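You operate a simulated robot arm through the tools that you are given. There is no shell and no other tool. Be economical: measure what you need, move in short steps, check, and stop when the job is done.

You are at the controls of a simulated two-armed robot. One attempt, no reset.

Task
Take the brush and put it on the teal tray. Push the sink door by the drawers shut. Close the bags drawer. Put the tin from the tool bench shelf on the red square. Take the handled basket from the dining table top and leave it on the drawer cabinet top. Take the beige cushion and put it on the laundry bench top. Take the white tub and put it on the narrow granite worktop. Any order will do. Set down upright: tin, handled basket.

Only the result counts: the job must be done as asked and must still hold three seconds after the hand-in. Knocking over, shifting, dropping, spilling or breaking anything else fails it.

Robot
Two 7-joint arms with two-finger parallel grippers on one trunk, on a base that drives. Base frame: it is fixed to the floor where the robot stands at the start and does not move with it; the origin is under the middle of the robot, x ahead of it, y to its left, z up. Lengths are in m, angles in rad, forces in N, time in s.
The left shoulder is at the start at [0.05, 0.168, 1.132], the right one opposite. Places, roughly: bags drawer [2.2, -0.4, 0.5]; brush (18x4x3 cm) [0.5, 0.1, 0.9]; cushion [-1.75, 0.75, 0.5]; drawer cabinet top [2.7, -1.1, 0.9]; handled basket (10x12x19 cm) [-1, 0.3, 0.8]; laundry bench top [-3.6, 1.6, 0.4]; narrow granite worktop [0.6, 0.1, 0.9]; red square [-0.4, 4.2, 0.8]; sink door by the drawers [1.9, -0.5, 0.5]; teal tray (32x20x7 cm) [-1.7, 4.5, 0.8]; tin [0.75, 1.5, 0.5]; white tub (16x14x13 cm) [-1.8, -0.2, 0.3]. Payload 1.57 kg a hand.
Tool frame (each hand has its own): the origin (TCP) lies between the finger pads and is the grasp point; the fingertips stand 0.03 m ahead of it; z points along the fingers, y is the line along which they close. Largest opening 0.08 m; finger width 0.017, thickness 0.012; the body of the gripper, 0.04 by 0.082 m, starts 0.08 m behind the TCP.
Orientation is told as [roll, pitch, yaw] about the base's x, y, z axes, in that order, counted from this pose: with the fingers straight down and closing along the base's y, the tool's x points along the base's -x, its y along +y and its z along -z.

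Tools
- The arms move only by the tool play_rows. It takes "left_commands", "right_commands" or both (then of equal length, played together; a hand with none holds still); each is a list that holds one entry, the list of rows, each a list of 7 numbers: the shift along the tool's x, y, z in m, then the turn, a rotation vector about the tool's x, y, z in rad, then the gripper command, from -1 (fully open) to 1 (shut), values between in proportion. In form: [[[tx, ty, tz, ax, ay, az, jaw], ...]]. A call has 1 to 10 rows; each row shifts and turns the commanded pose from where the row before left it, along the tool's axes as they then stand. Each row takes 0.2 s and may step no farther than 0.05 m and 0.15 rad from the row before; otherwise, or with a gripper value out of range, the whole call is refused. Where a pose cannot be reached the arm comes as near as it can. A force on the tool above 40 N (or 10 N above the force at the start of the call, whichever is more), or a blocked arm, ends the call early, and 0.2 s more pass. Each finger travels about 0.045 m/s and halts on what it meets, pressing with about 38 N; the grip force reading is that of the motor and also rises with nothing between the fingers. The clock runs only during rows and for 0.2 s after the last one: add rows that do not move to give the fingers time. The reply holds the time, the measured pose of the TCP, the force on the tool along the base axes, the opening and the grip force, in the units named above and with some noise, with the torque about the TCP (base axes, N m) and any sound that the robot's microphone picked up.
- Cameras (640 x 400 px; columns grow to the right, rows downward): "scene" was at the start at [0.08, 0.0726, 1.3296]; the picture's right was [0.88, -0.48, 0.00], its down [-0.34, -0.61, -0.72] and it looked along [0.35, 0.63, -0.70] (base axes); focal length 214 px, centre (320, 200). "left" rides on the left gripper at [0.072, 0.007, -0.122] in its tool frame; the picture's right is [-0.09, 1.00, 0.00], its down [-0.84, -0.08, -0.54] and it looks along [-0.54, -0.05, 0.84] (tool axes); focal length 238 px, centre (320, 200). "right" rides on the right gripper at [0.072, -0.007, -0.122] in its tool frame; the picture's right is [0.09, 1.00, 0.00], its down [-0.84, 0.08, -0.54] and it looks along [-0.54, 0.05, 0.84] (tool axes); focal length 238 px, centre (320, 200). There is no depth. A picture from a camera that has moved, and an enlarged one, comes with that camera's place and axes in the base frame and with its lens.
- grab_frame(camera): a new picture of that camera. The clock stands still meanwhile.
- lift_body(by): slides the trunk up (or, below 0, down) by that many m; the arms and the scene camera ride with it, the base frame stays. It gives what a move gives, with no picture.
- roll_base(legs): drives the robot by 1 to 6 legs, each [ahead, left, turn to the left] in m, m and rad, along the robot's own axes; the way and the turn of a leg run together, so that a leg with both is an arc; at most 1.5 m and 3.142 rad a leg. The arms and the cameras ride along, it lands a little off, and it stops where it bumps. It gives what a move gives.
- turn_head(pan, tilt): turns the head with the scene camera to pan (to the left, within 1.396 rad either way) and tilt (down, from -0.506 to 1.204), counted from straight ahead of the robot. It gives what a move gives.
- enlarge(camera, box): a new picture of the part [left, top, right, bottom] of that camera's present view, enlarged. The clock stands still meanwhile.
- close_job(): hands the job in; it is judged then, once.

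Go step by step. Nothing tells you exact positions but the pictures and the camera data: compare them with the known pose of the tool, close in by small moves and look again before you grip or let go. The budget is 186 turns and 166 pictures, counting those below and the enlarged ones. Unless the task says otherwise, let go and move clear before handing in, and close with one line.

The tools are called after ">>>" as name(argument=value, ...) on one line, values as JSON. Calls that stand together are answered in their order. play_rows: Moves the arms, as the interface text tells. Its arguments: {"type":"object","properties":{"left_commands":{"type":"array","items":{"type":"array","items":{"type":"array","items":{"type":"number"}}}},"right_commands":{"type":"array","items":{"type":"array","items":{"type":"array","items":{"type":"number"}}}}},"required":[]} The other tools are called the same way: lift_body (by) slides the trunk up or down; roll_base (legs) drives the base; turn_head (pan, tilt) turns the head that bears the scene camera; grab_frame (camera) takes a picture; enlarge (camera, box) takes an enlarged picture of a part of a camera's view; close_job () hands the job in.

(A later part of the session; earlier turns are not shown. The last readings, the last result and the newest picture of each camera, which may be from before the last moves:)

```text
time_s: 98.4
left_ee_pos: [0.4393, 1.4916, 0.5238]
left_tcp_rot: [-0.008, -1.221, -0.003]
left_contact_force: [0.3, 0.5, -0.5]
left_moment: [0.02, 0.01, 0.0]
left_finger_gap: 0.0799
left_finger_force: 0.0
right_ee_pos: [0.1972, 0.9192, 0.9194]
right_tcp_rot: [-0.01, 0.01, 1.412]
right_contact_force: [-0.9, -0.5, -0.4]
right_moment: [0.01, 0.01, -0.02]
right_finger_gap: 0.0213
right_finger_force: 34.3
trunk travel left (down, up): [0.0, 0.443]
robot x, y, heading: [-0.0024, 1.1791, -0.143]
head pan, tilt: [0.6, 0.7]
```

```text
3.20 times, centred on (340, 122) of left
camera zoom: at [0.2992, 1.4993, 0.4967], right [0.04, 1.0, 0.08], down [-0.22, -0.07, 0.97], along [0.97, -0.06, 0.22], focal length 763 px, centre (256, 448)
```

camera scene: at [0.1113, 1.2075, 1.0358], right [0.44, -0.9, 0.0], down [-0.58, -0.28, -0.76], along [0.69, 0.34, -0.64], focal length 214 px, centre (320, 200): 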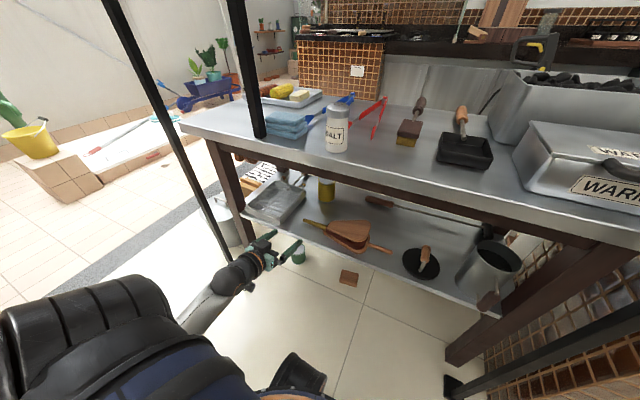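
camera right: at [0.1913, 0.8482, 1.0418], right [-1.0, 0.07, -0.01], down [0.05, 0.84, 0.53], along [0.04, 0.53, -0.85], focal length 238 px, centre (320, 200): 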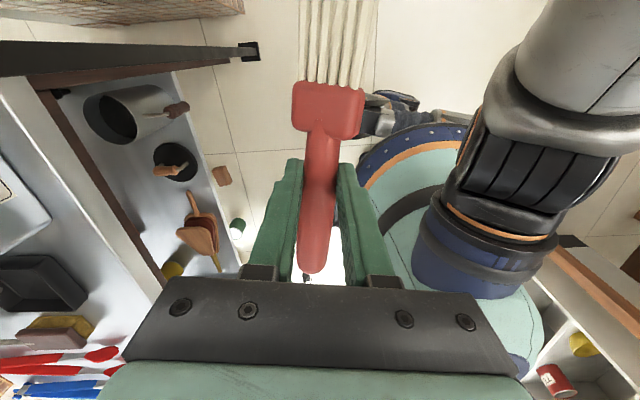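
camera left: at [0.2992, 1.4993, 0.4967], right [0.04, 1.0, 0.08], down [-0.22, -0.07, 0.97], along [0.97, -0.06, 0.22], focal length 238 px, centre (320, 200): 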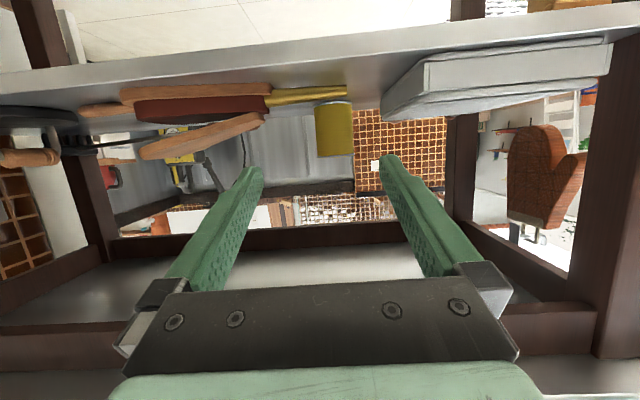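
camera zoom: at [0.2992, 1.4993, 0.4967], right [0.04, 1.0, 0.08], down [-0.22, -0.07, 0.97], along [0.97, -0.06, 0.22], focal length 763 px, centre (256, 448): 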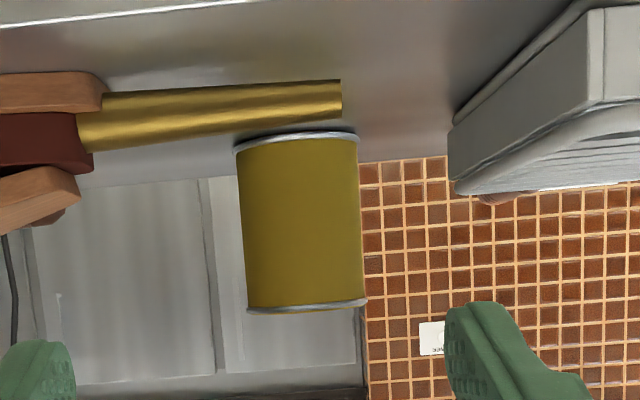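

The tin centre is at y≈1.506; I'm at 1.491. I'll drive in part way, correcting sideways, and look again.

>>> roll_base(legs=[[0.156, 0.038, 0]])

>>> grab_frame(camera="left")

>>> grab_frame(camera="scene")

```text
time_s: 99.8
left_ee_pos: [0.6, 1.5056, 0.5232]
left_tcp_rot: [-0.007, -1.223, -0.003]
left_contact_force: [-0.1, 0.6, 0.2]
left_moment: [0.0, 0.0, 0.02]
left_finger_gap: 0.08
left_finger_force: 0.1
right_ee_pos: [0.3592, 0.9348, 0.9205]
right_tcp_rot: [-0.007, 0.01, 1.413]
right_contact_force: [-0.5, -0.3, -0.3]
right_moment: [-0.03, -0.02, -0.01]
right_finger_gap: 0.0211
right_finger_force: 34.4
trunk travel left (down, up): [0.0, 0.443]
robot x, y, heading: [0.155, 1.1894, -0.146]
head pan, tilt: [0.6, 0.7]
```

```text
119 pictures are left
camera left: at [0.46, 1.514, 0.4967], right [0.04, 1.0, 0.08], down [-0.22, -0.07, 0.97], along [0.97, -0.06, 0.22], focal length 238 px, centre (320, 200)
```

left: 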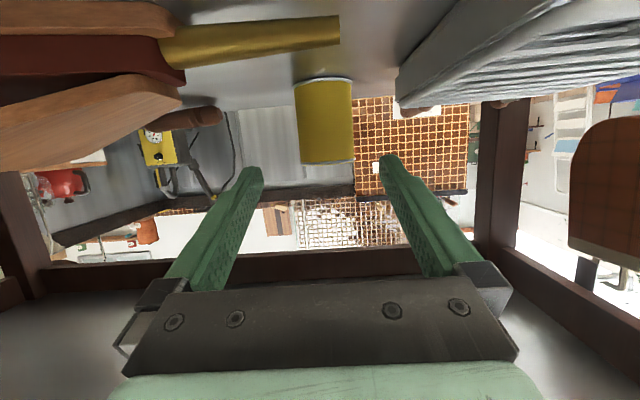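

```text
118 pictures are left
camera scene: at [0.2722, 1.2222, 1.0358], right [0.44, -0.9, 0.0], down [-0.58, -0.28, -0.77], along [0.69, 0.34, -0.64], focal length 214 px, centre (320, 200)
```

scene: 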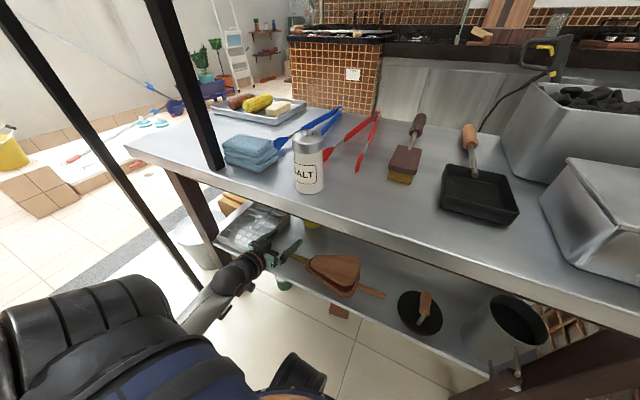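

The tin actually spans z≈0.434–0.515, so I need the grip lower. I'll tip the fingers slightly down about the wrist to reach z≈0.497.

>>> play_rows(left_commands=[[[0.006, 0, -0.008, 0, 0.07, 0, -1], [0.012, 0, 0.004, 0, 0.07, 0, -1], [0.012, 0, 0.004, 0, 0, 0, -1], [0, 0, 0, 0, 0, 0, -1]]])

>>> grab_frame(camera="left")

```text
time_s: 100.8
left_ee_pos: [0.5854, 1.505, 0.4947]
left_tcp_rot: [-0.005, -1.082, -0.006]
left_contact_force: [-0.3, 0.4, 0.5]
left_moment: [0.0, 0.03, 0.0]
left_finger_gap: 0.0798
left_finger_force: 0.0
right_ee_pos: [0.3587, 0.9349, 0.9184]
right_tcp_rot: [-0.009, 0.009, 1.412]
right_contact_force: [0.4, -0.5, -1.4]
right_moment: [0.02, 0.03, -0.01]
right_finger_gap: 0.0214
right_finger_force: 34.6
trunk travel left (down, up): [0.0, 0.443]
robot x, y, heading: [0.157, 1.1887, -0.149]
head pan, tilt: [0.6, 0.7]
```

```text
117 pictures are left
camera left: at [0.4443, 1.5134, 0.4888], right [0.05, 1.0, 0.08], down [-0.09, -0.07, 0.99], along [0.99, -0.06, 0.08], focal length 238 px, centre (320, 200)
```

left: 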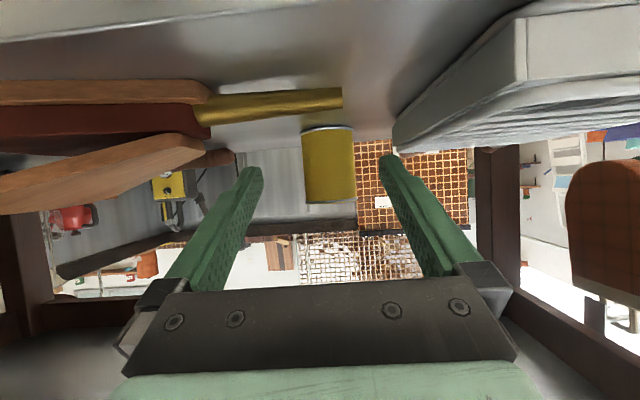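

Aligned within ~3 mm. Driving in further.

>>> roll_base(legs=[[0.0985, 0.0177, 0]])

>>> grab_frame(camera="left")

>>> grab_frame(camera="scene")

```text
time_s: 101.9
left_ee_pos: [0.66, 1.5069, 0.4949]
left_tcp_rot: [-0.006, -1.082, -0.009]
left_contact_force: [-0.3, 0.4, -0.3]
left_moment: [0.01, 0.0, 0.02]
left_finger_gap: 0.0802
left_finger_force: 0.0
right_ee_pos: [0.427, 0.9372, 0.9205]
right_tcp_rot: [-0.011, 0.008, 1.384]
right_contact_force: [-6.2, -0.3, -2.2]
right_moment: [0.22, -0.78, -0.54]
right_finger_gap: 0.0214
right_finger_force: 34.8
trunk travel left (down, up): [0.0, 0.443]
robot x, y, heading: [0.2289, 1.1963, -0.153]
head pan, tilt: [0.6, 0.7]
stopped in leg 1: the force on the tool passed its limit (the readings are from after the stop); the commanded pose is now the measured one
```

```text
116 pictures are left
camera left: at [0.5167, 1.5158, 0.4891], right [0.06, 1.0, 0.08], down [-0.09, -0.07, 0.99], along [0.99, -0.06, 0.08], focal length 238 px, centre (320, 200)
```

left: 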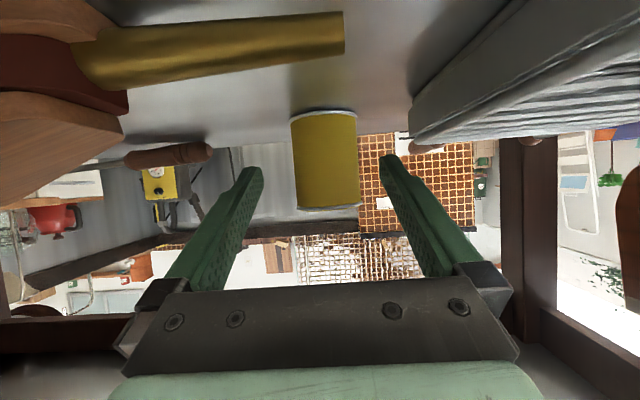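

```text
115 pictures are left
camera scene: at [0.344, 1.2247, 1.036], right [0.44, -0.9, 0.0], down [-0.58, -0.28, -0.77], along [0.69, 0.34, -0.64], focal length 214 px, centre (320, 200)
```

scene: 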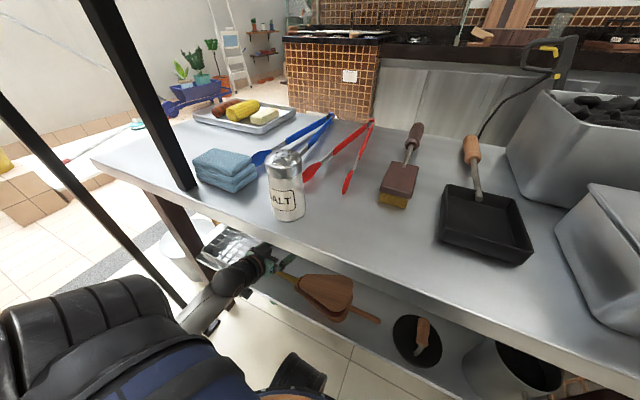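

The brush tip has met the awning post. I'll back off slightly and move the right hand inward.

>>> roll_base(legs=[[-0.03, 0, 0]])

>>> play_rows(right_commands=[[[-0.03, 0.01, 0, 0, 0, 0, 1], [-0.03, 0.01, 0, 0, 0, 0, 1], [-0.03, 0.01, 0, 0, 0, 0, 1], [0, 0, 0.0, 0, 0, 0, 1]]])

>>> grab_frame(camera="right")

```text
time_s: 102.7
left_ee_pos: [0.6297, 1.5127, 0.4948]
left_tcp_rot: [-0.004, -1.08, -0.008]
left_contact_force: [0.7, 0.3, 0.1]
left_moment: [0.01, 0.01, 0.02]
left_finger_gap: 0.08
left_finger_force: 0.0
right_ee_pos: [0.3966, 0.9422, 0.9203]
right_tcp_rot: [-0.007, 0.01, 1.385]
right_contact_force: [-0.1, -0.9, -0.1]
right_moment: [0.0, 0.04, 0.0]
right_finger_gap: 0.0213
right_finger_force: 34.4
trunk travel left (down, up): [0.0, 0.443]
robot x, y, heading: [0.193, 1.1985, -0.142]
head pan, tilt: [0.6, 0.7]
```

```text
time_s: 103.7
left_ee_pos: [0.6294, 1.5126, 0.4949]
left_tcp_rot: [-0.005, -1.084, -0.008]
left_contact_force: [-0.1, -0.2, 0.2]
left_moment: [-0.02, 0.02, 0.0]
left_finger_gap: 0.0799
left_finger_force: 0.1
right_ee_pos: [0.3833, 1.0373, 0.9177]
right_tcp_rot: [-0.006, 0.01, 1.384]
right_contact_force: [0.0, 0.3, -1.3]
right_moment: [0.01, 0.0, 0.03]
right_finger_gap: 0.0213
right_finger_force: 34.8
trunk travel left (down, up): [0.0, 0.443]
robot x, y, heading: [0.1989, 1.1939, -0.15]
head pan, tilt: [0.6, 0.7]
```

```text
114 pictures are left
camera right: at [0.3762, 0.9651, 1.0408], right [-1.0, 0.09, -0.01], down [0.08, 0.84, 0.53], along [0.06, 0.53, -0.85], focal length 238 px, centre (320, 200)
```

right: 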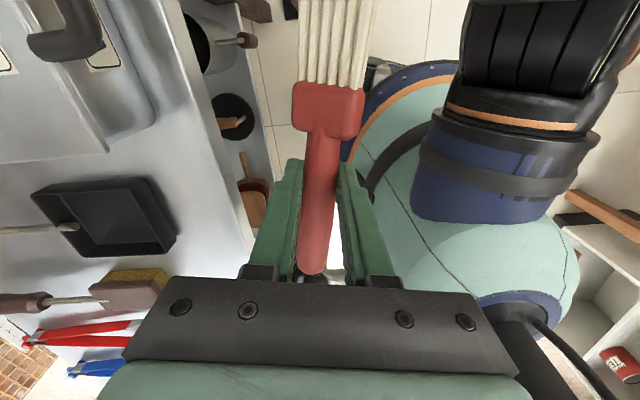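

>>> roll_base(legs=[[0.06, 0.005, 0]])

>>> grab_frame(camera="left")

```text
time_s: 104.6
left_ee_pos: [0.6599, 1.5065, 0.4966]
left_tcp_rot: [-0.006, -1.088, -0.016]
left_contact_force: [0.3, -0.6, 0.9]
left_moment: [-0.03, 0.01, -0.02]
left_finger_gap: 0.08
left_finger_force: 0.1
right_ee_pos: [0.4047, 1.0324, 0.9188]
right_tcp_rot: [-0.045, 0.017, 1.389]
right_contact_force: [0.7, -0.1, -0.4]
right_moment: [0.01, 0.01, -0.01]
right_finger_gap: 0.021
right_finger_force: 34.3
trunk travel left (down, up): [0.0, 0.443]
robot x, y, heading: [0.2278, 1.1947, -0.153]
head pan, tilt: [0.6, 0.7]
stopped in leg 1: the robot was blocked; the commanded pose is now the measured one
```

```text
113 pictures are left
camera left: at [0.5186, 1.5172, 0.4906], right [0.06, 0.99, 0.08], down [-0.09, -0.07, 0.99], along [0.99, -0.07, 0.09], focal length 238 px, centre (320, 200)
```

left: 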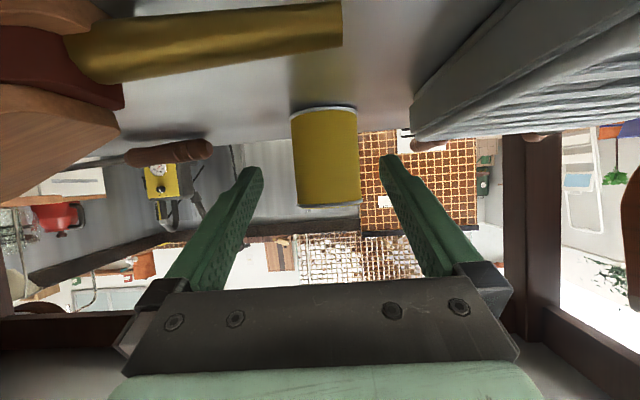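

The base is blocked, probably my right elbow against the post. I'll try finishing with the left arm's own extension: small horizontal steps.

>>> roll_base(legs=[[-0.005, 0.0, 0]])

>>> play_rows(left_commands=[[[-0.0116, 0, 0.0222, 0, 0, 0, -1], [0, 0, 0, 0, 0, 0, -1]]])

>>> turn_head(pan=-0.7, tilt=0.5)

>>> grab_frame(camera="scene")

```text
time_s: 105.3
left_ee_pos: [0.6567, 1.5094, 0.4969]
left_tcp_rot: [-0.004, -1.086, -0.012]
left_contact_force: [1.1, -0.9, -0.3]
left_moment: [0.03, 0.02, 0.01]
left_finger_gap: 0.0802
left_finger_force: 0.0
right_ee_pos: [0.4031, 1.0319, 0.919]
right_tcp_rot: [-0.04, 0.013, 1.388]
right_contact_force: [-1.0, -0.1, -0.9]
right_moment: [-0.03, -0.02, -0.01]
right_finger_gap: 0.0212
right_finger_force: 34.4
trunk travel left (down, up): [0.0, 0.443]
robot x, y, heading: [0.2252, 1.1939, -0.148]
head pan, tilt: [0.6, 0.7]
```

```text
time_s: 105.9
left_ee_pos: [0.6819, 1.5073, 0.496]
left_tcp_rot: [-0.005, -1.083, -0.013]
left_contact_force: [0.7, 0.3, 0.0]
left_moment: [0.02, -0.01, 0.02]
left_finger_gap: 0.0799
left_finger_force: 0.0
right_ee_pos: [0.4036, 1.0335, 0.9203]
right_tcp_rot: [-0.038, 0.015, 1.388]
right_contact_force: [-0.1, -0.2, -0.7]
right_moment: [0.04, 0.02, 0.03]
right_finger_gap: 0.0212
right_finger_force: 34.4
trunk travel left (down, up): [0.0, 0.443]
robot x, y, heading: [0.2262, 1.1991, -0.15]
head pan, tilt: [0.6, 0.7]
```

```text
time_s: 107.4
left_ee_pos: [0.6827, 1.5075, 0.4947]
left_tcp_rot: [-0.009, -1.084, -0.011]
left_contact_force: [0.4, -0.1, -0.9]
left_moment: [-0.01, 0.0, 0.01]
left_finger_gap: 0.08
left_finger_force: 0.0
right_ee_pos: [0.4044, 1.0338, 0.9221]
right_tcp_rot: [-0.037, 0.005, 1.383]
right_contact_force: [0.6, -44.8, 15.6]
right_moment: [7.53, 0.37, 0.83]
right_finger_gap: 0.0211
right_finger_force: 34.1
trunk travel left (down, up): [0.0, 0.443]
robot x, y, heading: [0.221, 1.1931, -0.15]
head pan, tilt: [-0.7, 0.499]
```

```text
112 pictures are left
camera scene: at [0.3511, 1.2053, 1.0479], right [0.14, -0.99, 0.0], down [-0.53, -0.08, -0.85], along [0.84, 0.12, -0.53], focal length 214 px, centre (320, 200)
```

scene: 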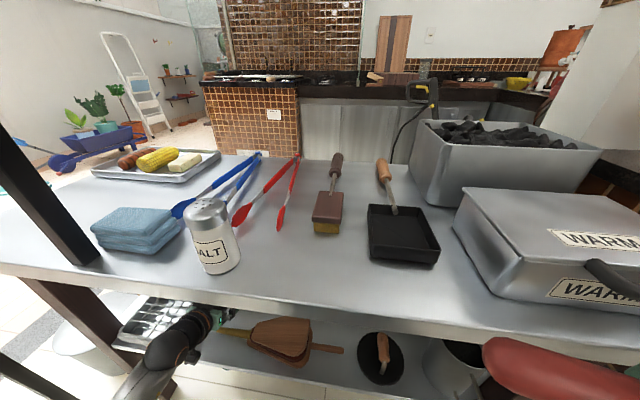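

Arm extension works. Turning the head back off the right hand and extending the rest of the way.

>>> turn_head(pan=0.6, tilt=0.7)

>>> play_rows(left_commands=[[[-0.0116, 0, 0.0222, 0, 0, 0, -1], [0, 0, 0, 0, 0, 0, -1]]])

>>> grab_frame(camera="left")

```text
time_s: 108.9
left_ee_pos: [0.6822, 1.5065, 0.4966]
left_tcp_rot: [-0.002, -1.086, -0.015]
left_contact_force: [0.3, -0.4, -0.1]
left_moment: [-0.04, -0.02, 0.01]
left_finger_gap: 0.0802
left_finger_force: 0.1
right_ee_pos: [0.4034, 1.0309, 0.9183]
right_tcp_rot: [-0.04, 0.013, 1.39]
right_contact_force: [-0.2, 0.1, -0.5]
right_moment: [0.02, -0.01, 0.02]
right_finger_gap: 0.0209
right_finger_force: 34.5
trunk travel left (down, up): [0.0, 0.443]
robot x, y, heading: [0.2275, 1.1972, -0.153]
head pan, tilt: [0.6, 0.7]
```

```text
time_s: 109.5
left_ee_pos: [0.7076, 1.5074, 0.4977]
left_tcp_rot: [-0.003, -1.085, -0.015]
left_contact_force: [0.3, 0.2, 0.4]
left_moment: [-0.01, 0.01, -0.01]
left_finger_gap: 0.0799
left_finger_force: 0.2
right_ee_pos: [0.4033, 1.0326, 0.9189]
right_tcp_rot: [-0.039, 0.014, 1.39]
right_contact_force: [0.2, 0.2, -0.3]
right_moment: [-0.01, 0.01, 0.04]
right_finger_gap: 0.0211
right_finger_force: 34.3
trunk travel left (down, up): [0.0, 0.443]
robot x, y, heading: [0.2244, 1.1964, -0.151]
head pan, tilt: [0.6, 0.7]
```

```text
111 pictures are left
camera left: at [0.5649, 1.5167, 0.4899], right [0.06, 0.99, 0.08], down [-0.09, -0.08, 0.99], along [0.99, -0.07, 0.08], focal length 238 px, centre (320, 200)
```

left: 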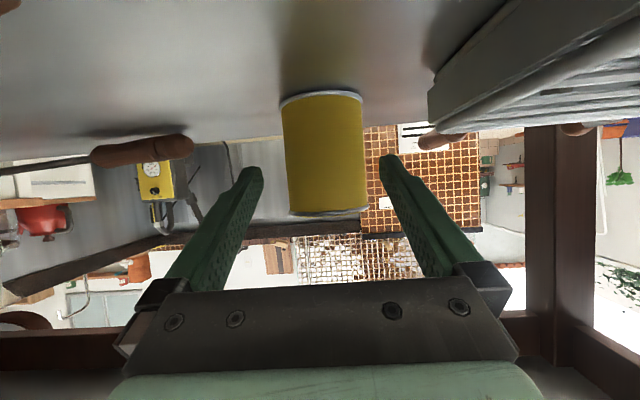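

>>> play_rows(left_commands=[[[-0.007, 0.003, 0.0134, 0, 0, 0, -1], [-0.007, 0, 0.0134, 0, 0, 0, -1], [0, 0, 0, 0, 0, 0, -1]]])

>>> grab_frame(camera="left")

```text
time_s: 110.3
left_ee_pos: [0.7353, 1.5104, 0.4968]
left_tcp_rot: [-0.002, -1.086, -0.014]
left_contact_force: [-0.2, -0.3, 1.6]
left_moment: [0.01, 0.03, 0.01]
left_finger_gap: 0.0802
left_finger_force: 0.0
right_ee_pos: [0.4026, 1.031, 0.9185]
right_tcp_rot: [-0.039, 0.014, 1.39]
right_contact_force: [-0.2, -0.1, -0.8]
right_moment: [0.0, 0.04, -0.03]
right_finger_gap: 0.0211
right_finger_force: 34.6
trunk travel left (down, up): [0.0, 0.443]
robot x, y, heading: [0.2255, 1.1963, -0.152]
head pan, tilt: [0.6, 0.7]
```

```text
110 pictures are left
camera left: at [0.594, 1.5194, 0.4894], right [0.06, 0.99, 0.08], down [-0.09, -0.07, 0.99], along [0.99, -0.07, 0.08], focal length 238 px, centre (320, 200)
```

left: 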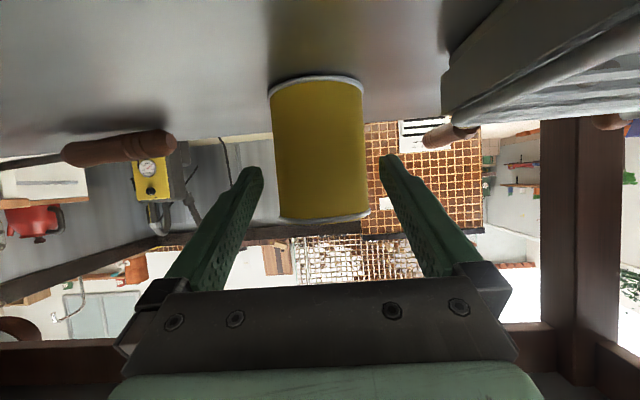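

Fingers straddle the tin, but it sits a bit deeper (x≈0.76). Moving 2 cm more, then closing.

>>> play_rows(left_commands=[[[-0.005, 0, 0.009, 0, 0, 0, -1], [-0.005, 0, 0.009, 0, 0, 0, -1], [0, 0, 0, 0, 0, 0, -1], [0, 0, 0, 0, 0, 0, 0.2], [0, 0, 0, 0, 0, 0, 1], [0, 0, 0, 0, 0, 0, 1], [0, 0, 0, 0, 0, 0, 1]]])

>>> grab_frame(camera="left")

```text
time_s: 111.9
left_ee_pos: [0.7581, 1.5104, 0.497]
left_tcp_rot: [-0.003, -1.086, -0.016]
left_contact_force: [0.9, -1.4, 0.5]
left_moment: [-0.06, -0.02, -0.07]
left_finger_gap: 0.0716
left_finger_force: 37.9
right_ee_pos: [0.4022, 1.0329, 0.92]
right_tcp_rot: [-0.038, 0.015, 1.389]
right_contact_force: [0.1, 0.4, -0.7]
right_moment: [-0.01, 0.0, 0.0]
right_finger_gap: 0.0211
right_finger_force: 34.6
trunk travel left (down, up): [0.0, 0.443]
robot x, y, heading: [0.2231, 1.1942, -0.153]
head pan, tilt: [0.6, 0.7]
```

```text
109 pictures are left
camera left: at [0.6156, 1.519, 0.4903], right [0.06, 0.99, 0.08], down [-0.09, -0.07, 0.99], along [0.99, -0.07, 0.09], focal length 238 px, centre (320, 200)
```

left: 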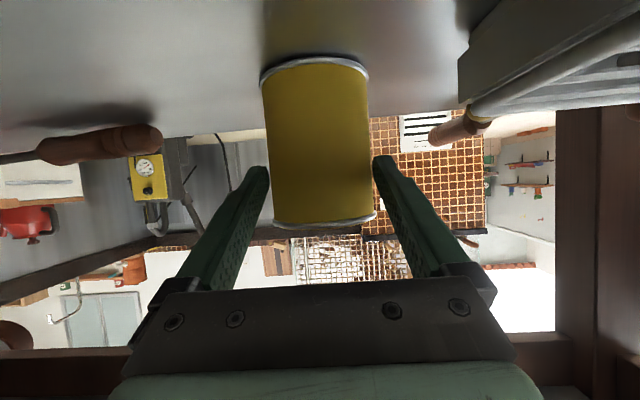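

Tin gripped (gap 0.072). Lifting slightly and pulling out.

>>> play_rows(left_commands=[[[-0.009, 0, -0.0047, 0, 0, 0, 1], [-0.009, 0, -0.0047, 0, 0, 0, 1], [0.0005, 0, -0.0224, 0, 0, 0, 1], [0.0005, 0, -0.0224, 0, 0, 0, 1], [0.0005, 0, -0.0224, 0, 0, 0, 1], [0, 0, 0, 0, 0, 0, 1]]])

>>> grab_frame(camera="left")

>>> grab_frame(camera="scene")

```text
time_s: 113.3
left_ee_pos: [0.6957, 1.5123, 0.5478]
left_tcp_rot: [-0.004, -1.083, -0.013]
left_contact_force: [0.7, -0.1, -3.4]
left_moment: [-0.03, 0.14, 0.01]
left_finger_gap: 0.0714
left_finger_force: 38.0
right_ee_pos: [0.4031, 1.032, 0.9183]
right_tcp_rot: [-0.039, 0.015, 1.39]
right_contact_force: [0.1, 0.4, -0.9]
right_moment: [0.01, 0.01, -0.02]
right_finger_gap: 0.0209
right_finger_force: 34.6
trunk travel left (down, up): [0.0, 0.443]
robot x, y, heading: [0.2274, 1.1983, -0.156]
head pan, tilt: [0.6, 0.7]
```

```text
108 pictures are left
camera left: at [0.5544, 1.5213, 0.5413], right [0.06, 0.99, 0.08], down [-0.09, -0.07, 0.99], along [0.99, -0.07, 0.08], focal length 238 px, centre (320, 200)
```

left: 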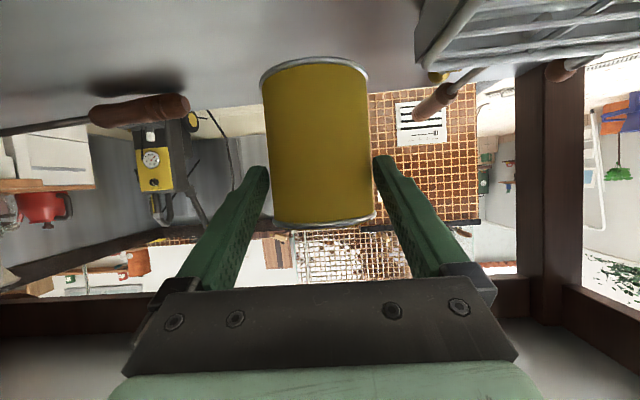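

```text
107 pictures are left
camera scene: at [0.3385, 1.2273, 1.0363], right [0.43, -0.9, 0.0], down [-0.58, -0.28, -0.77], along [0.69, 0.33, -0.64], focal length 214 px, centre (320, 200)
```

scene: 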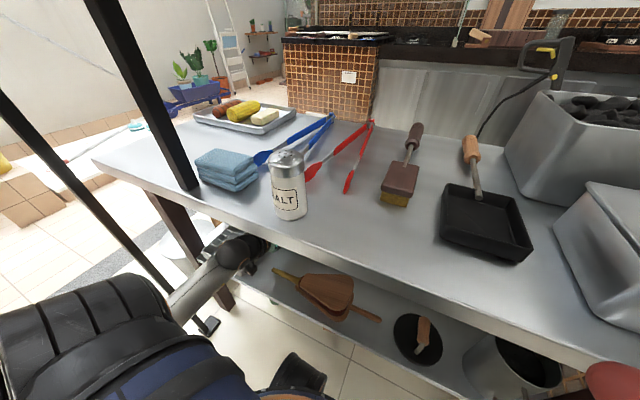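

Lifted cleanly. Backing the base straight out.

>>> roll_base(legs=[[-0.346, -0.054, 0]])

>>> lift_body(by=0.3)

>>> turn_head(pan=1.3, tilt=0.45)

>>> grab_frame(camera="scene")

```text
time_s: 115.6
left_ee_pos: [0.3461, 1.5113, 0.5453]
left_tcp_rot: [-0.004, -1.08, -0.017]
left_contact_force: [0.8, -0.2, -4.2]
left_moment: [0.02, 0.15, 0.01]
left_finger_gap: 0.0713
left_finger_force: 38.3
right_ee_pos: [0.0515, 1.0325, 0.9181]
right_tcp_rot: [-0.034, 0.015, 1.387]
right_contact_force: [0.0, -0.1, 0.7]
right_moment: [0.01, 0.0, -0.02]
right_finger_gap: 0.0211
right_finger_force: 34.3
trunk travel left (down, up): [0.0, 0.443]
robot x, y, heading: [-0.131, 1.1984, -0.152]
head pan, tilt: [0.6, 0.7]
```

```text
time_s: 118.6
left_ee_pos: [0.3454, 1.512, 0.8452]
left_tcp_rot: [-0.005, -1.081, -0.015]
left_contact_force: [-0.4, 0.0, -3.8]
left_moment: [0.01, 0.17, 0.03]
left_finger_gap: 0.0712
left_finger_force: 37.2
right_ee_pos: [0.0521, 1.0337, 1.2185]
right_tcp_rot: [-0.032, 0.017, 1.388]
right_contact_force: [0.3, -0.3, -0.2]
right_moment: [0.01, -0.02, 0.02]
right_finger_gap: 0.0209
right_finger_force: 34.4
trunk travel left (down, up): [-0.3, 0.143]
robot x, y, heading: [-0.1281, 1.196, -0.153]
head pan, tilt: [0.6, 0.7]
```

```text
time_s: 119.6
left_ee_pos: [0.3448, 1.5116, 0.8471]
left_tcp_rot: [-0.006, -1.081, -0.017]
left_contact_force: [0.2, 0.0, -4.0]
left_moment: [-0.01, 0.13, -0.03]
left_finger_gap: 0.071
left_finger_force: 37.6
right_ee_pos: [0.0515, 1.0329, 1.2181]
right_tcp_rot: [-0.032, 0.016, 1.386]
right_contact_force: [0.2, 0.2, -0.8]
right_moment: [-0.01, 0.01, 0.01]
right_finger_gap: 0.0212
right_finger_force: 33.9
trunk travel left (down, up): [-0.3, 0.143]
robot x, y, heading: [-0.1294, 1.192, -0.154]
head pan, tilt: [1.3, 0.45]
```

```text
106 pictures are left
camera scene: at [-0.0507, 1.2754, 1.3579], right [0.91, -0.41, 0.0], down [-0.18, -0.4, -0.9], along [0.37, 0.82, -0.44], focal length 214 px, centre (320, 200)
```

scene: 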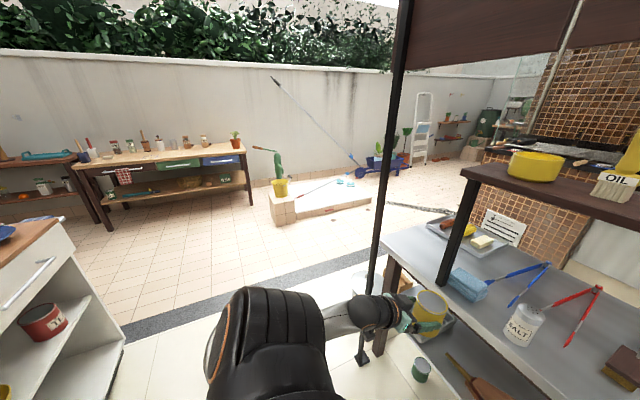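

Tin and brush are both held. I'll strafe left through the gap into the yard area toward the bench with drawers.

>>> roll_base(legs=[[0, 0, 0.154], [0, 1.0, 0], [0, 0.75, 0]])

>>> grab_frame(camera="scene")

```text
time_s: 129.1
left_ee_pos: [0.2637, 3.331, 0.8452]
left_tcp_rot: [-0.005, -1.081, 0.156]
left_contact_force: [1.1, 1.1, -3.6]
left_moment: [0.04, 0.16, 0.01]
left_finger_gap: 0.0705
left_finger_force: 38.1
right_ee_pos: [0.0564, 2.8084, 1.218]
right_tcp_rot: [-0.032, 0.016, 1.556]
right_contact_force: [0.0, 0.7, 0.5]
right_moment: [0.01, 0.02, 0.02]
right_finger_gap: 0.0211
right_finger_force: 34.6
trunk travel left (down, up): [-0.3, 0.143]
robot x, y, heading: [-0.1451, 2.9395, 0.012]
head pan, tilt: [1.3, 0.45]
```

```text
105 pictures are left
camera scene: at [-0.0859, 3.03, 1.3579], right [0.97, -0.25, 0.0], down [-0.11, -0.42, -0.9], along [0.23, 0.87, -0.44], focal length 214 px, centre (320, 200)
```

scene: 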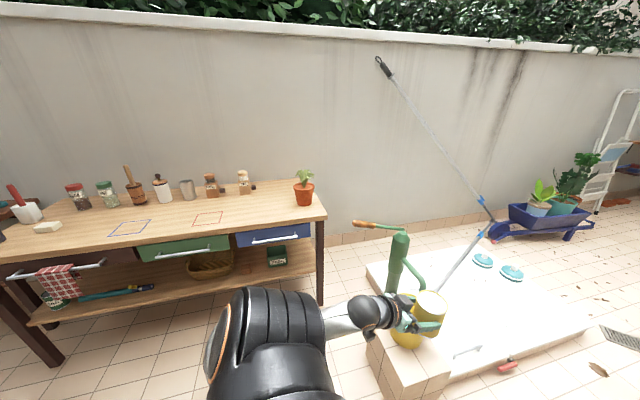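

The bench with the red square is ahead-left. I'll turn to face it and move closer.

>>> lift_body(by=0.08)

>>> roll_base(legs=[[0, 0, 1.418], [0.3, -0.014, 0]])

>>> turn_head(pan=0.5, tilt=0.5)

>>> grab_frame(camera="scene")

>>> grab_frame(camera="left")

```text
time_s: 130.3
left_ee_pos: [0.2636, 3.3296, 0.9254]
left_tcp_rot: [-0.006, -1.081, 0.155]
left_contact_force: [-0.4, 0.2, -3.9]
left_moment: [-0.02, 0.17, -0.01]
left_finger_gap: 0.0701
left_finger_force: 38.2
right_ee_pos: [0.0554, 2.809, 1.2988]
right_tcp_rot: [-0.032, 0.014, 1.557]
right_contact_force: [0.7, -0.6, 0.3]
right_moment: [0.06, 0.01, 0.01]
right_finger_gap: 0.021
right_finger_force: 34.7
trunk travel left (down, up): [-0.38, 0.063]
robot x, y, heading: [-0.1492, 2.9435, 0.017]
head pan, tilt: [1.3, 0.45]
```

```text
time_s: 135.9
left_ee_pos: [-0.4407, 3.6956, 0.9248]
left_tcp_rot: [-0.005, -1.078, 1.6]
left_contact_force: [0.0, -0.2, -4.4]
left_moment: [-0.16, 0.0, -0.03]
left_finger_gap: 0.0696
left_finger_force: 37.7
right_ee_pos: [0.0525, 3.4248, 1.2984]
right_tcp_rot: [-0.034, 0.017, 3.005]
right_contact_force: [-0.3, 0.3, -0.5]
right_moment: [0.03, 0.03, 0.02]
right_finger_gap: 0.021
right_finger_force: 34.4
trunk travel left (down, up): [-0.38, 0.063]
robot x, y, heading: [-0.1045, 3.2394, 1.461]
head pan, tilt: [1.3, 0.45]
```

```text
time_s: 137.0
left_ee_pos: [-0.4396, 3.6951, 0.9263]
left_tcp_rot: [-0.007, -1.079, 1.604]
left_contact_force: [1.1, 0.7, -4.4]
left_moment: [-0.15, -0.04, -0.01]
left_finger_gap: 0.0697
left_finger_force: 37.9
right_ee_pos: [0.052, 3.4236, 1.2979]
right_tcp_rot: [-0.034, 0.016, 3.004]
right_contact_force: [-0.3, -0.6, -0.5]
right_moment: [-0.01, 0.04, 0.0]
right_finger_gap: 0.021
right_finger_force: 34.4
trunk travel left (down, up): [-0.38, 0.063]
robot x, y, heading: [-0.1012, 3.2389, 1.458]
head pan, tilt: [0.499, 0.499]
```

```text
104 pictures are left
camera scene: at [-0.1333, 3.362, 1.4334], right [0.92, 0.38, 0.0], down [0.18, -0.44, -0.88], along [-0.33, 0.81, -0.48], focal length 214 px, centre (320, 200)
```

scene: 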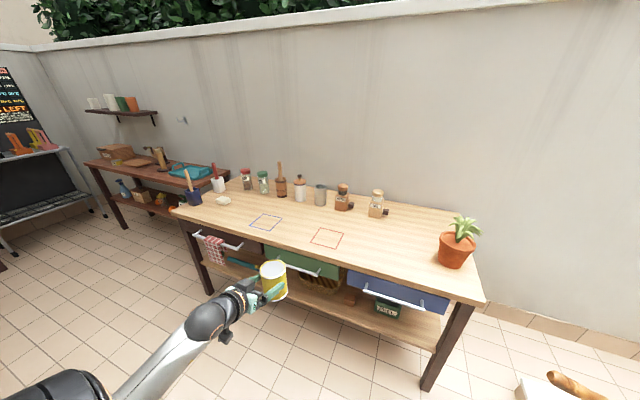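

```text
103 pictures are left
camera left: at [-0.4439, 3.5537, 0.9192], right [-1.0, 0.02, 0.08], down [0.08, -0.08, 0.99], along [0.02, 1.0, 0.08], focal length 238 px, centre (320, 200)
```

left: 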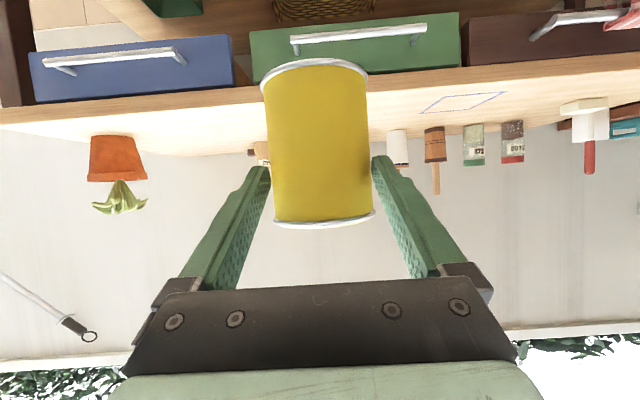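

Red square centre ≈[-0.416, 4.149, 0.76]. Driving to put the tin over it.

>>> roll_base(legs=[[0.454, 0.026, 0]])

>>> turn_head(pan=0.6, tilt=0.85)

>>> grab_frame(camera="scene")

>>> grab_frame(camera="left")

```text
time_s: 139.8
left_ee_pos: [-0.4189, 4.1574, 0.9244]
left_tcp_rot: [-0.004, -1.078, 1.606]
left_contact_force: [0.6, -0.1, -3.3]
left_moment: [-0.15, 0.03, 0.01]
left_finger_gap: 0.0691
left_finger_force: 37.8
right_ee_pos: [0.0747, 3.8891, 1.2987]
right_tcp_rot: [-0.032, 0.016, 3.008]
right_contact_force: [0.0, 0.7, -1.2]
right_moment: [-0.02, 0.01, -0.05]
right_finger_gap: 0.0214
right_finger_force: 34.1
trunk travel left (down, up): [-0.38, 0.063]
robot x, y, heading: [-0.0798, 3.6979, 1.47]
head pan, tilt: [0.499, 0.499]
```

```text
time_s: 140.6
left_ee_pos: [-0.4191, 4.1565, 0.9252]
left_tcp_rot: [-0.006, -1.078, 1.608]
left_contact_force: [-0.2, 0.1, -4.4]
left_moment: [-0.14, -0.03, 0.04]
left_finger_gap: 0.0691
left_finger_force: 38.1
right_ee_pos: [0.074, 3.889, 1.2964]
right_tcp_rot: [-0.032, 0.018, 3.008]
right_contact_force: [-0.4, -0.1, -0.2]
right_moment: [0.01, 0.02, -0.01]
right_finger_gap: 0.0212
right_finger_force: 34.7
trunk travel left (down, up): [-0.38, 0.063]
robot x, y, heading: [-0.081, 3.6967, 1.466]
head pan, tilt: [0.6, 0.85]
```

```text
102 pictures are left
camera scene: at [-0.1126, 3.8101, 1.4035], right [0.88, 0.48, 0.0], down [0.36, -0.66, -0.66], along [-0.31, 0.58, -0.75], focal length 214 px, centre (320, 200)
```

scene: 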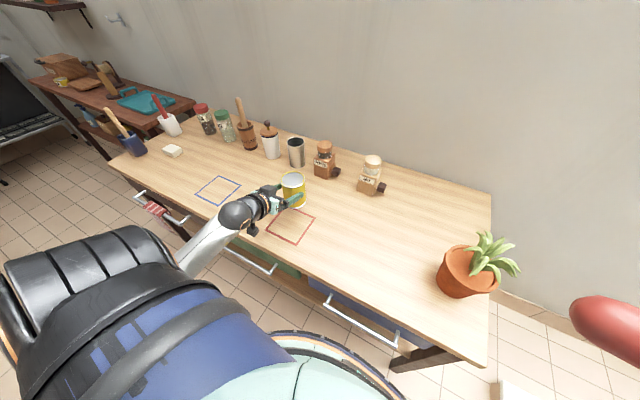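

```text
101 pictures are left
camera left: at [-0.422, 4.0153, 0.9191], right [-1.0, 0.01, 0.08], down [0.08, -0.08, 0.99], along [0.02, 1.0, 0.08], focal length 238 px, centre (320, 200)
```

left: 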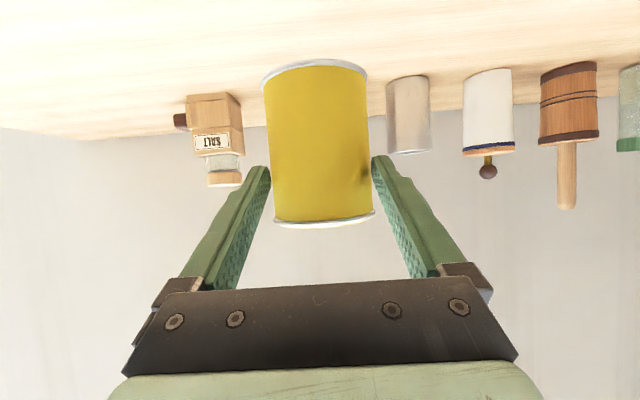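

Tin is over the red square (centre ≈[-0.41, 4.152]). Lowering with the trunk.

>>> play_rows(left_commands=[[[0, -0.008, 0, 0, 0, 0, 1], [0, 0, 0, 0, 0, 0, 1]]])

>>> lift_body(by=-0.085)

>>> grab_frame(camera="left")

>>> grab_frame(camera="scene")

```text
time_s: 141.2
left_ee_pos: [-0.4112, 4.1575, 0.9244]
left_tcp_rot: [-0.003, -1.078, 1.607]
left_contact_force: [0.0, 0.0, -4.0]
left_moment: [-0.18, 0.01, 0.01]
left_finger_gap: 0.0693
left_finger_force: 38.3
right_ee_pos: [0.0736, 3.8901, 1.2971]
right_tcp_rot: [-0.034, 0.015, 3.008]
right_contact_force: [-0.3, 0.2, -1.3]
right_moment: [-0.01, 0.01, 0.04]
right_finger_gap: 0.0213
right_finger_force: 33.9
trunk travel left (down, up): [-0.38, 0.063]
robot x, y, heading: [-0.0803, 3.6993, 1.467]
head pan, tilt: [0.6, 0.85]
```

```text
time_s: 142.4
left_ee_pos: [-0.4104, 4.1566, 0.8406]
left_tcp_rot: [-0.005, -1.079, 1.605]
left_contact_force: [0.5, -0.4, -3.9]
left_moment: [-0.15, -0.01, -0.01]
left_finger_gap: 0.0692
left_finger_force: 38.1
right_ee_pos: [0.0752, 3.8901, 1.2124]
right_tcp_rot: [-0.034, 0.016, 3.007]
right_contact_force: [0.1, 0.2, -0.8]
right_moment: [0.03, 0.0, -0.01]
right_finger_gap: 0.0213
right_finger_force: 34.2
trunk travel left (down, up): [-0.295, 0.148]
robot x, y, heading: [-0.0819, 3.6987, 1.467]
head pan, tilt: [0.6, 0.85]
```

```text
100 pictures are left
camera left: at [-0.4138, 4.0153, 0.8344], right [-1.0, 0.01, 0.08], down [0.08, -0.08, 0.99], along [0.02, 1.0, 0.08], focal length 238 px, centre (320, 200)
```

left: 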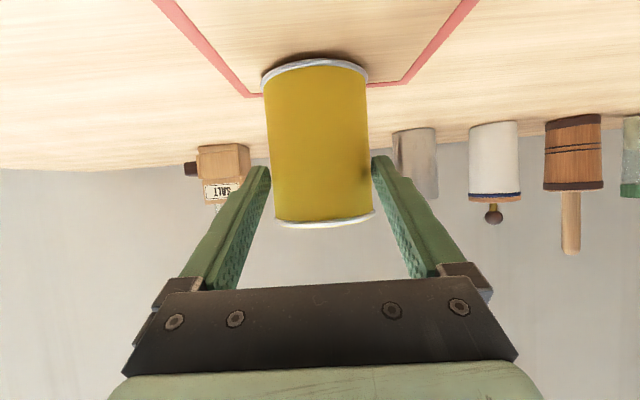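

```text
99 pictures are left
camera scene: at [-0.1126, 3.81, 1.3185], right [0.88, 0.48, 0.0], down [0.36, -0.66, -0.66], along [-0.31, 0.58, -0.75], focal length 214 px, centre (320, 200)
```

scene: 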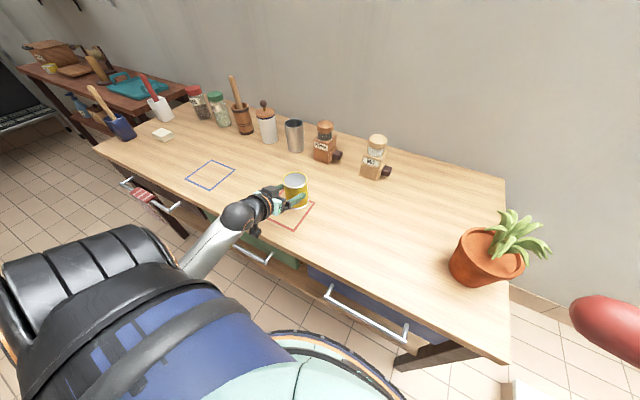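

>>> lift_body(by=-0.014)

>>> grab_frame(camera="left")

```text
time_s: 143.0
left_ee_pos: [-0.4099, 4.1575, 0.8381]
left_tcp_rot: [0.007, -1.104, 1.595]
left_contact_force: [-4.8, -7.5, 29.7]
left_moment: [1.15, 0.06, 0.12]
left_finger_gap: 0.0689
left_finger_force: 38.3
right_ee_pos: [0.0745, 3.8857, 1.2007]
right_tcp_rot: [-0.036, 0.015, 3.01]
right_contact_force: [-0.8, 0.9, -0.7]
right_moment: [-0.01, 0.0, 0.01]
right_finger_gap: 0.021
right_finger_force: 34.6
trunk travel left (down, up): [-0.281, 0.162]
robot x, y, heading: [-0.0799, 3.7003, 1.47]
head pan, tilt: [0.6, 0.85]
```

```text
98 pictures are left
camera left: at [-0.4138, 4.0161, 0.827], right [-1.0, 0.01, 0.09], down [0.08, -0.11, 0.99], along [0.02, 0.99, 0.1], focal length 238 px, centre (320, 200)
```

left: 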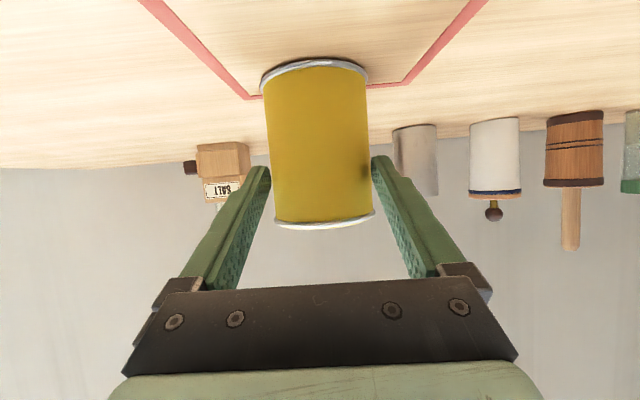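

Contact is made. Easing up to relieve the load, then releasing.

>>> lift_body(by=0.009)

>>> grab_frame(camera="left")

```text
time_s: 143.6
left_ee_pos: [-0.4109, 4.1573, 0.8373]
left_tcp_rot: [-0.004, -1.082, 1.605]
left_contact_force: [-4.6, 1.7, 13.8]
left_moment: [0.44, 0.13, 0.1]
left_finger_gap: 0.0685
left_finger_force: 37.3
right_ee_pos: [0.0755, 3.8877, 1.208]
right_tcp_rot: [-0.034, 0.017, 3.007]
right_contact_force: [-0.6, -0.1, -0.4]
right_moment: [0.03, -0.01, 0.04]
right_finger_gap: 0.021
right_finger_force: 34.4
trunk travel left (down, up): [-0.29, 0.153]
robot x, y, heading: [-0.0804, 3.7042, 1.47]
head pan, tilt: [0.6, 0.85]
```

```text
97 pictures are left
camera left: at [-0.4135, 4.0151, 0.8301], right [-1.0, 0.01, 0.08], down [0.08, -0.08, 0.99], along [0.02, 1.0, 0.08], focal length 238 px, centre (320, 200)
```

left: 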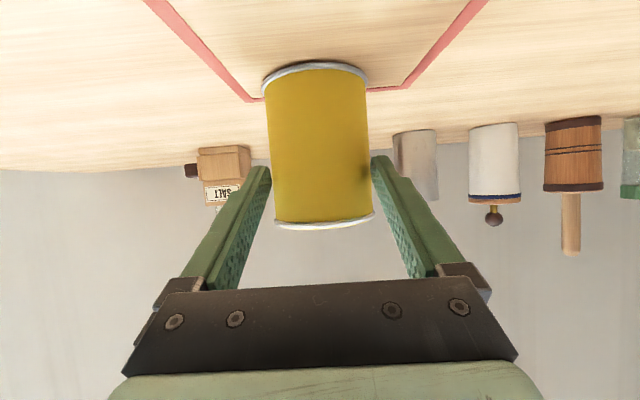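

Still resting with a light load and upright. Opening the fingers.

>>> play_rows(left_commands=[[[0, 0, 0, 0, 0, 0, 0.6], [0, 0, 0, 0, 0, 0, -0.8], [0, 0, 0, 0, 0, 0, -1], [0, 0, 0, 0, 0, 0, -1], [0, 0, 0, 0, 0, 0, -1]]])

>>> grab_frame(camera="left")

```text
time_s: 144.8
left_ee_pos: [-0.4105, 4.156, 0.8361]
left_tcp_rot: [-0.006, -1.078, 1.604]
left_contact_force: [0.5, -0.8, 0.7]
left_moment: [0.0, 0.02, 0.01]
left_finger_gap: 0.0801
left_finger_force: 0.1
right_ee_pos: [0.0761, 3.8885, 1.2088]
right_tcp_rot: [-0.036, 0.017, 3.006]
right_contact_force: [-0.2, -0.6, -0.8]
right_moment: [0.0, -0.02, 0.02]
right_finger_gap: 0.0211
right_finger_force: 34.2
trunk travel left (down, up): [-0.29, 0.153]
robot x, y, heading: [-0.0788, 3.7026, 1.469]
head pan, tilt: [0.6, 0.85]
```

```text
96 pictures are left
camera left: at [-0.4137, 4.0152, 0.8295], right [-1.0, 0.01, 0.08], down [0.08, -0.08, 0.99], along [0.02, 1.0, 0.08], focal length 238 px, centre (320, 200)
```

left: 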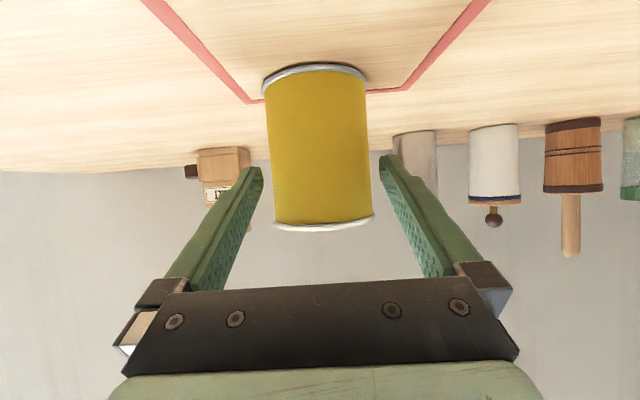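

>>> enlarge(camera="scene", box=[220, 140, 380, 240])

```text
4.00 times, centred on (300, 190) of scene
camera zoom: at [-0.1124, 3.8097, 1.3135], right [0.88, 0.48, 0.0], down [0.36, -0.66, -0.66], along [-0.31, 0.58, -0.75], focal length 858 px, centre (400, 240)
```

zoom: 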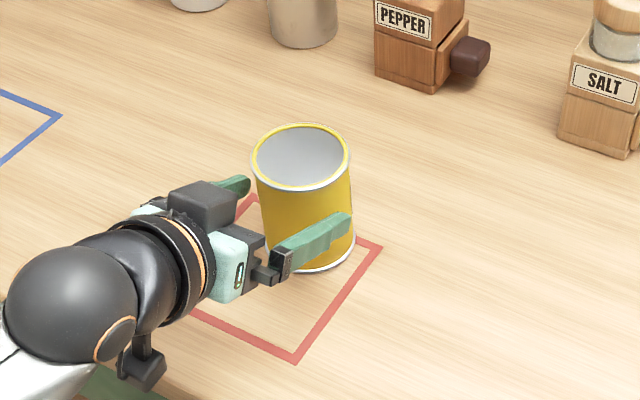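

The tin sits ~4 cm too far back, partly over the far line. I'll regrip, lift a touch and shift it back to the centre.

>>> play_rows(left_commands=[[[0, 0, 0, 0, 0, 0, 1], [0, 0, 0, 0, 0, 0, 1], [0, 0, 0, 0, 0, 0, 1], [-0.0106, 0, -0.0057, 0, 0, 0, 1], [0.0103, 0, -0.0194, 0, 0, 0, 1], [0.0099, 0, -0.0185, 0, 0, 0, 1], [0, 0, 0, 0, 0, 0, 1]]])

>>> enlarge(camera="scene", box=[220, 140, 380, 240])

```text
time_s: 146.4
left_ee_pos: [-0.4089, 4.1141, 0.8481]
left_tcp_rot: [-0.006, -1.078, 1.605]
left_contact_force: [0.2, 0.4, -4.0]
left_moment: [-0.17, -0.04, -0.01]
left_finger_gap: 0.0684
left_finger_force: 38.0
right_ee_pos: [0.073, 3.8894, 1.2091]
right_tcp_rot: [-0.032, 0.016, 3.007]
right_contact_force: [0.0, 0.2, -0.9]
right_moment: [0.01, -0.02, -0.03]
right_finger_gap: 0.0209
right_finger_force: 34.4
trunk travel left (down, up): [-0.29, 0.153]
robot x, y, heading: [-0.0776, 3.6987, 1.468]
head pan, tilt: [0.6, 0.85]
```

```text
4.00 times, centred on (300, 190) of scene
camera zoom: at [-0.1126, 3.8101, 1.3134], right [0.88, 0.48, 0.0], down [0.36, -0.66, -0.66], along [-0.31, 0.58, -0.75], focal length 858 px, centre (400, 240)
```

zoom: 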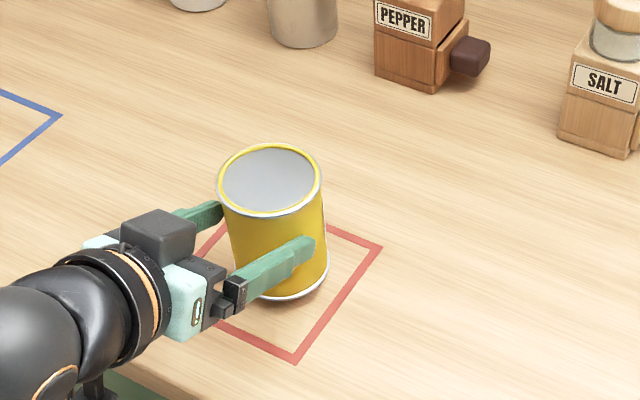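

>>> play_rows(left_commands=[[[0.005, 0, 0.0026, 0, 0, 0, 1], [0.005, 0, 0.0026, 0, 0, 0, 1], [0, 0, 0, 0, 0, 0, 1]]])

>>> play_rows(left_commands=[[[0, 0, 0, 0, 0, 0, 0.6], [0, 0, 0, 0, 0, 0, -0.8], [0, 0, 0, 0, 0, 0, -1], [0, 0, 0, 0, 0, 0, -1], [0, 0, 0, 0, 0, 0, -1]]])

>>> enlarge(camera="scene", box=[220, 140, 380, 240])

```text
time_s: 147.2
left_ee_pos: [-0.4088, 4.1135, 0.837]
left_tcp_rot: [-0.004, -1.078, 1.605]
left_contact_force: [-0.3, 0.2, -3.9]
left_moment: [-0.15, 0.02, 0.02]
left_finger_gap: 0.0686
left_finger_force: 38.0
right_ee_pos: [0.0752, 3.8879, 1.209]
right_tcp_rot: [-0.034, 0.015, 3.007]
right_contact_force: [0.4, -0.8, -0.1]
right_moment: [-0.02, 0.04, 0.0]
right_finger_gap: 0.0211
right_finger_force: 34.5
trunk travel left (down, up): [-0.29, 0.153]
robot x, y, heading: [-0.0798, 3.7015, 1.469]
head pan, tilt: [0.6, 0.85]
```

```text
time_s: 148.4
left_ee_pos: [-0.4092, 4.1136, 0.8368]
left_tcp_rot: [-0.005, -1.08, 1.606]
left_contact_force: [0.4, -0.6, 1.3]
left_moment: [-0.01, -0.01, 0.0]
left_finger_gap: 0.0799
left_finger_force: 0.2
right_ee_pos: [0.075, 3.8889, 1.2087]
right_tcp_rot: [-0.035, 0.017, 3.007]
right_contact_force: [0.3, -1.0, -0.5]
right_moment: [-0.02, -0.02, 0.02]
right_finger_gap: 0.0211
right_finger_force: 33.8
trunk travel left (down, up): [-0.29, 0.153]
robot x, y, heading: [-0.08, 3.7007, 1.47]
head pan, tilt: [0.6, 0.85]
```

```text
4.00 times, centred on (300, 190) of scene
camera zoom: at [-0.1124, 3.8097, 1.3135], right [0.88, 0.48, 0.0], down [0.36, -0.66, -0.66], along [-0.31, 0.58, -0.75], focal length 858 px, centre (400, 240)
```

zoom: 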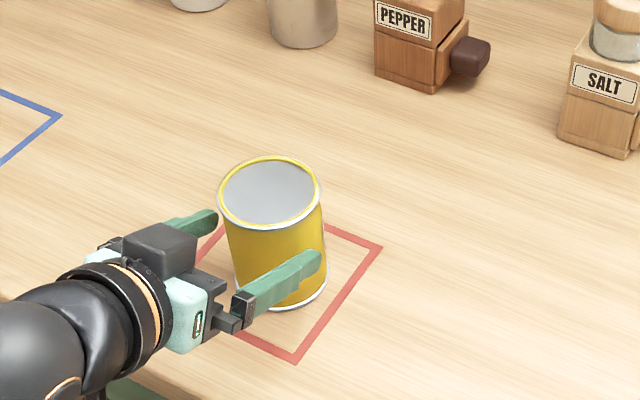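

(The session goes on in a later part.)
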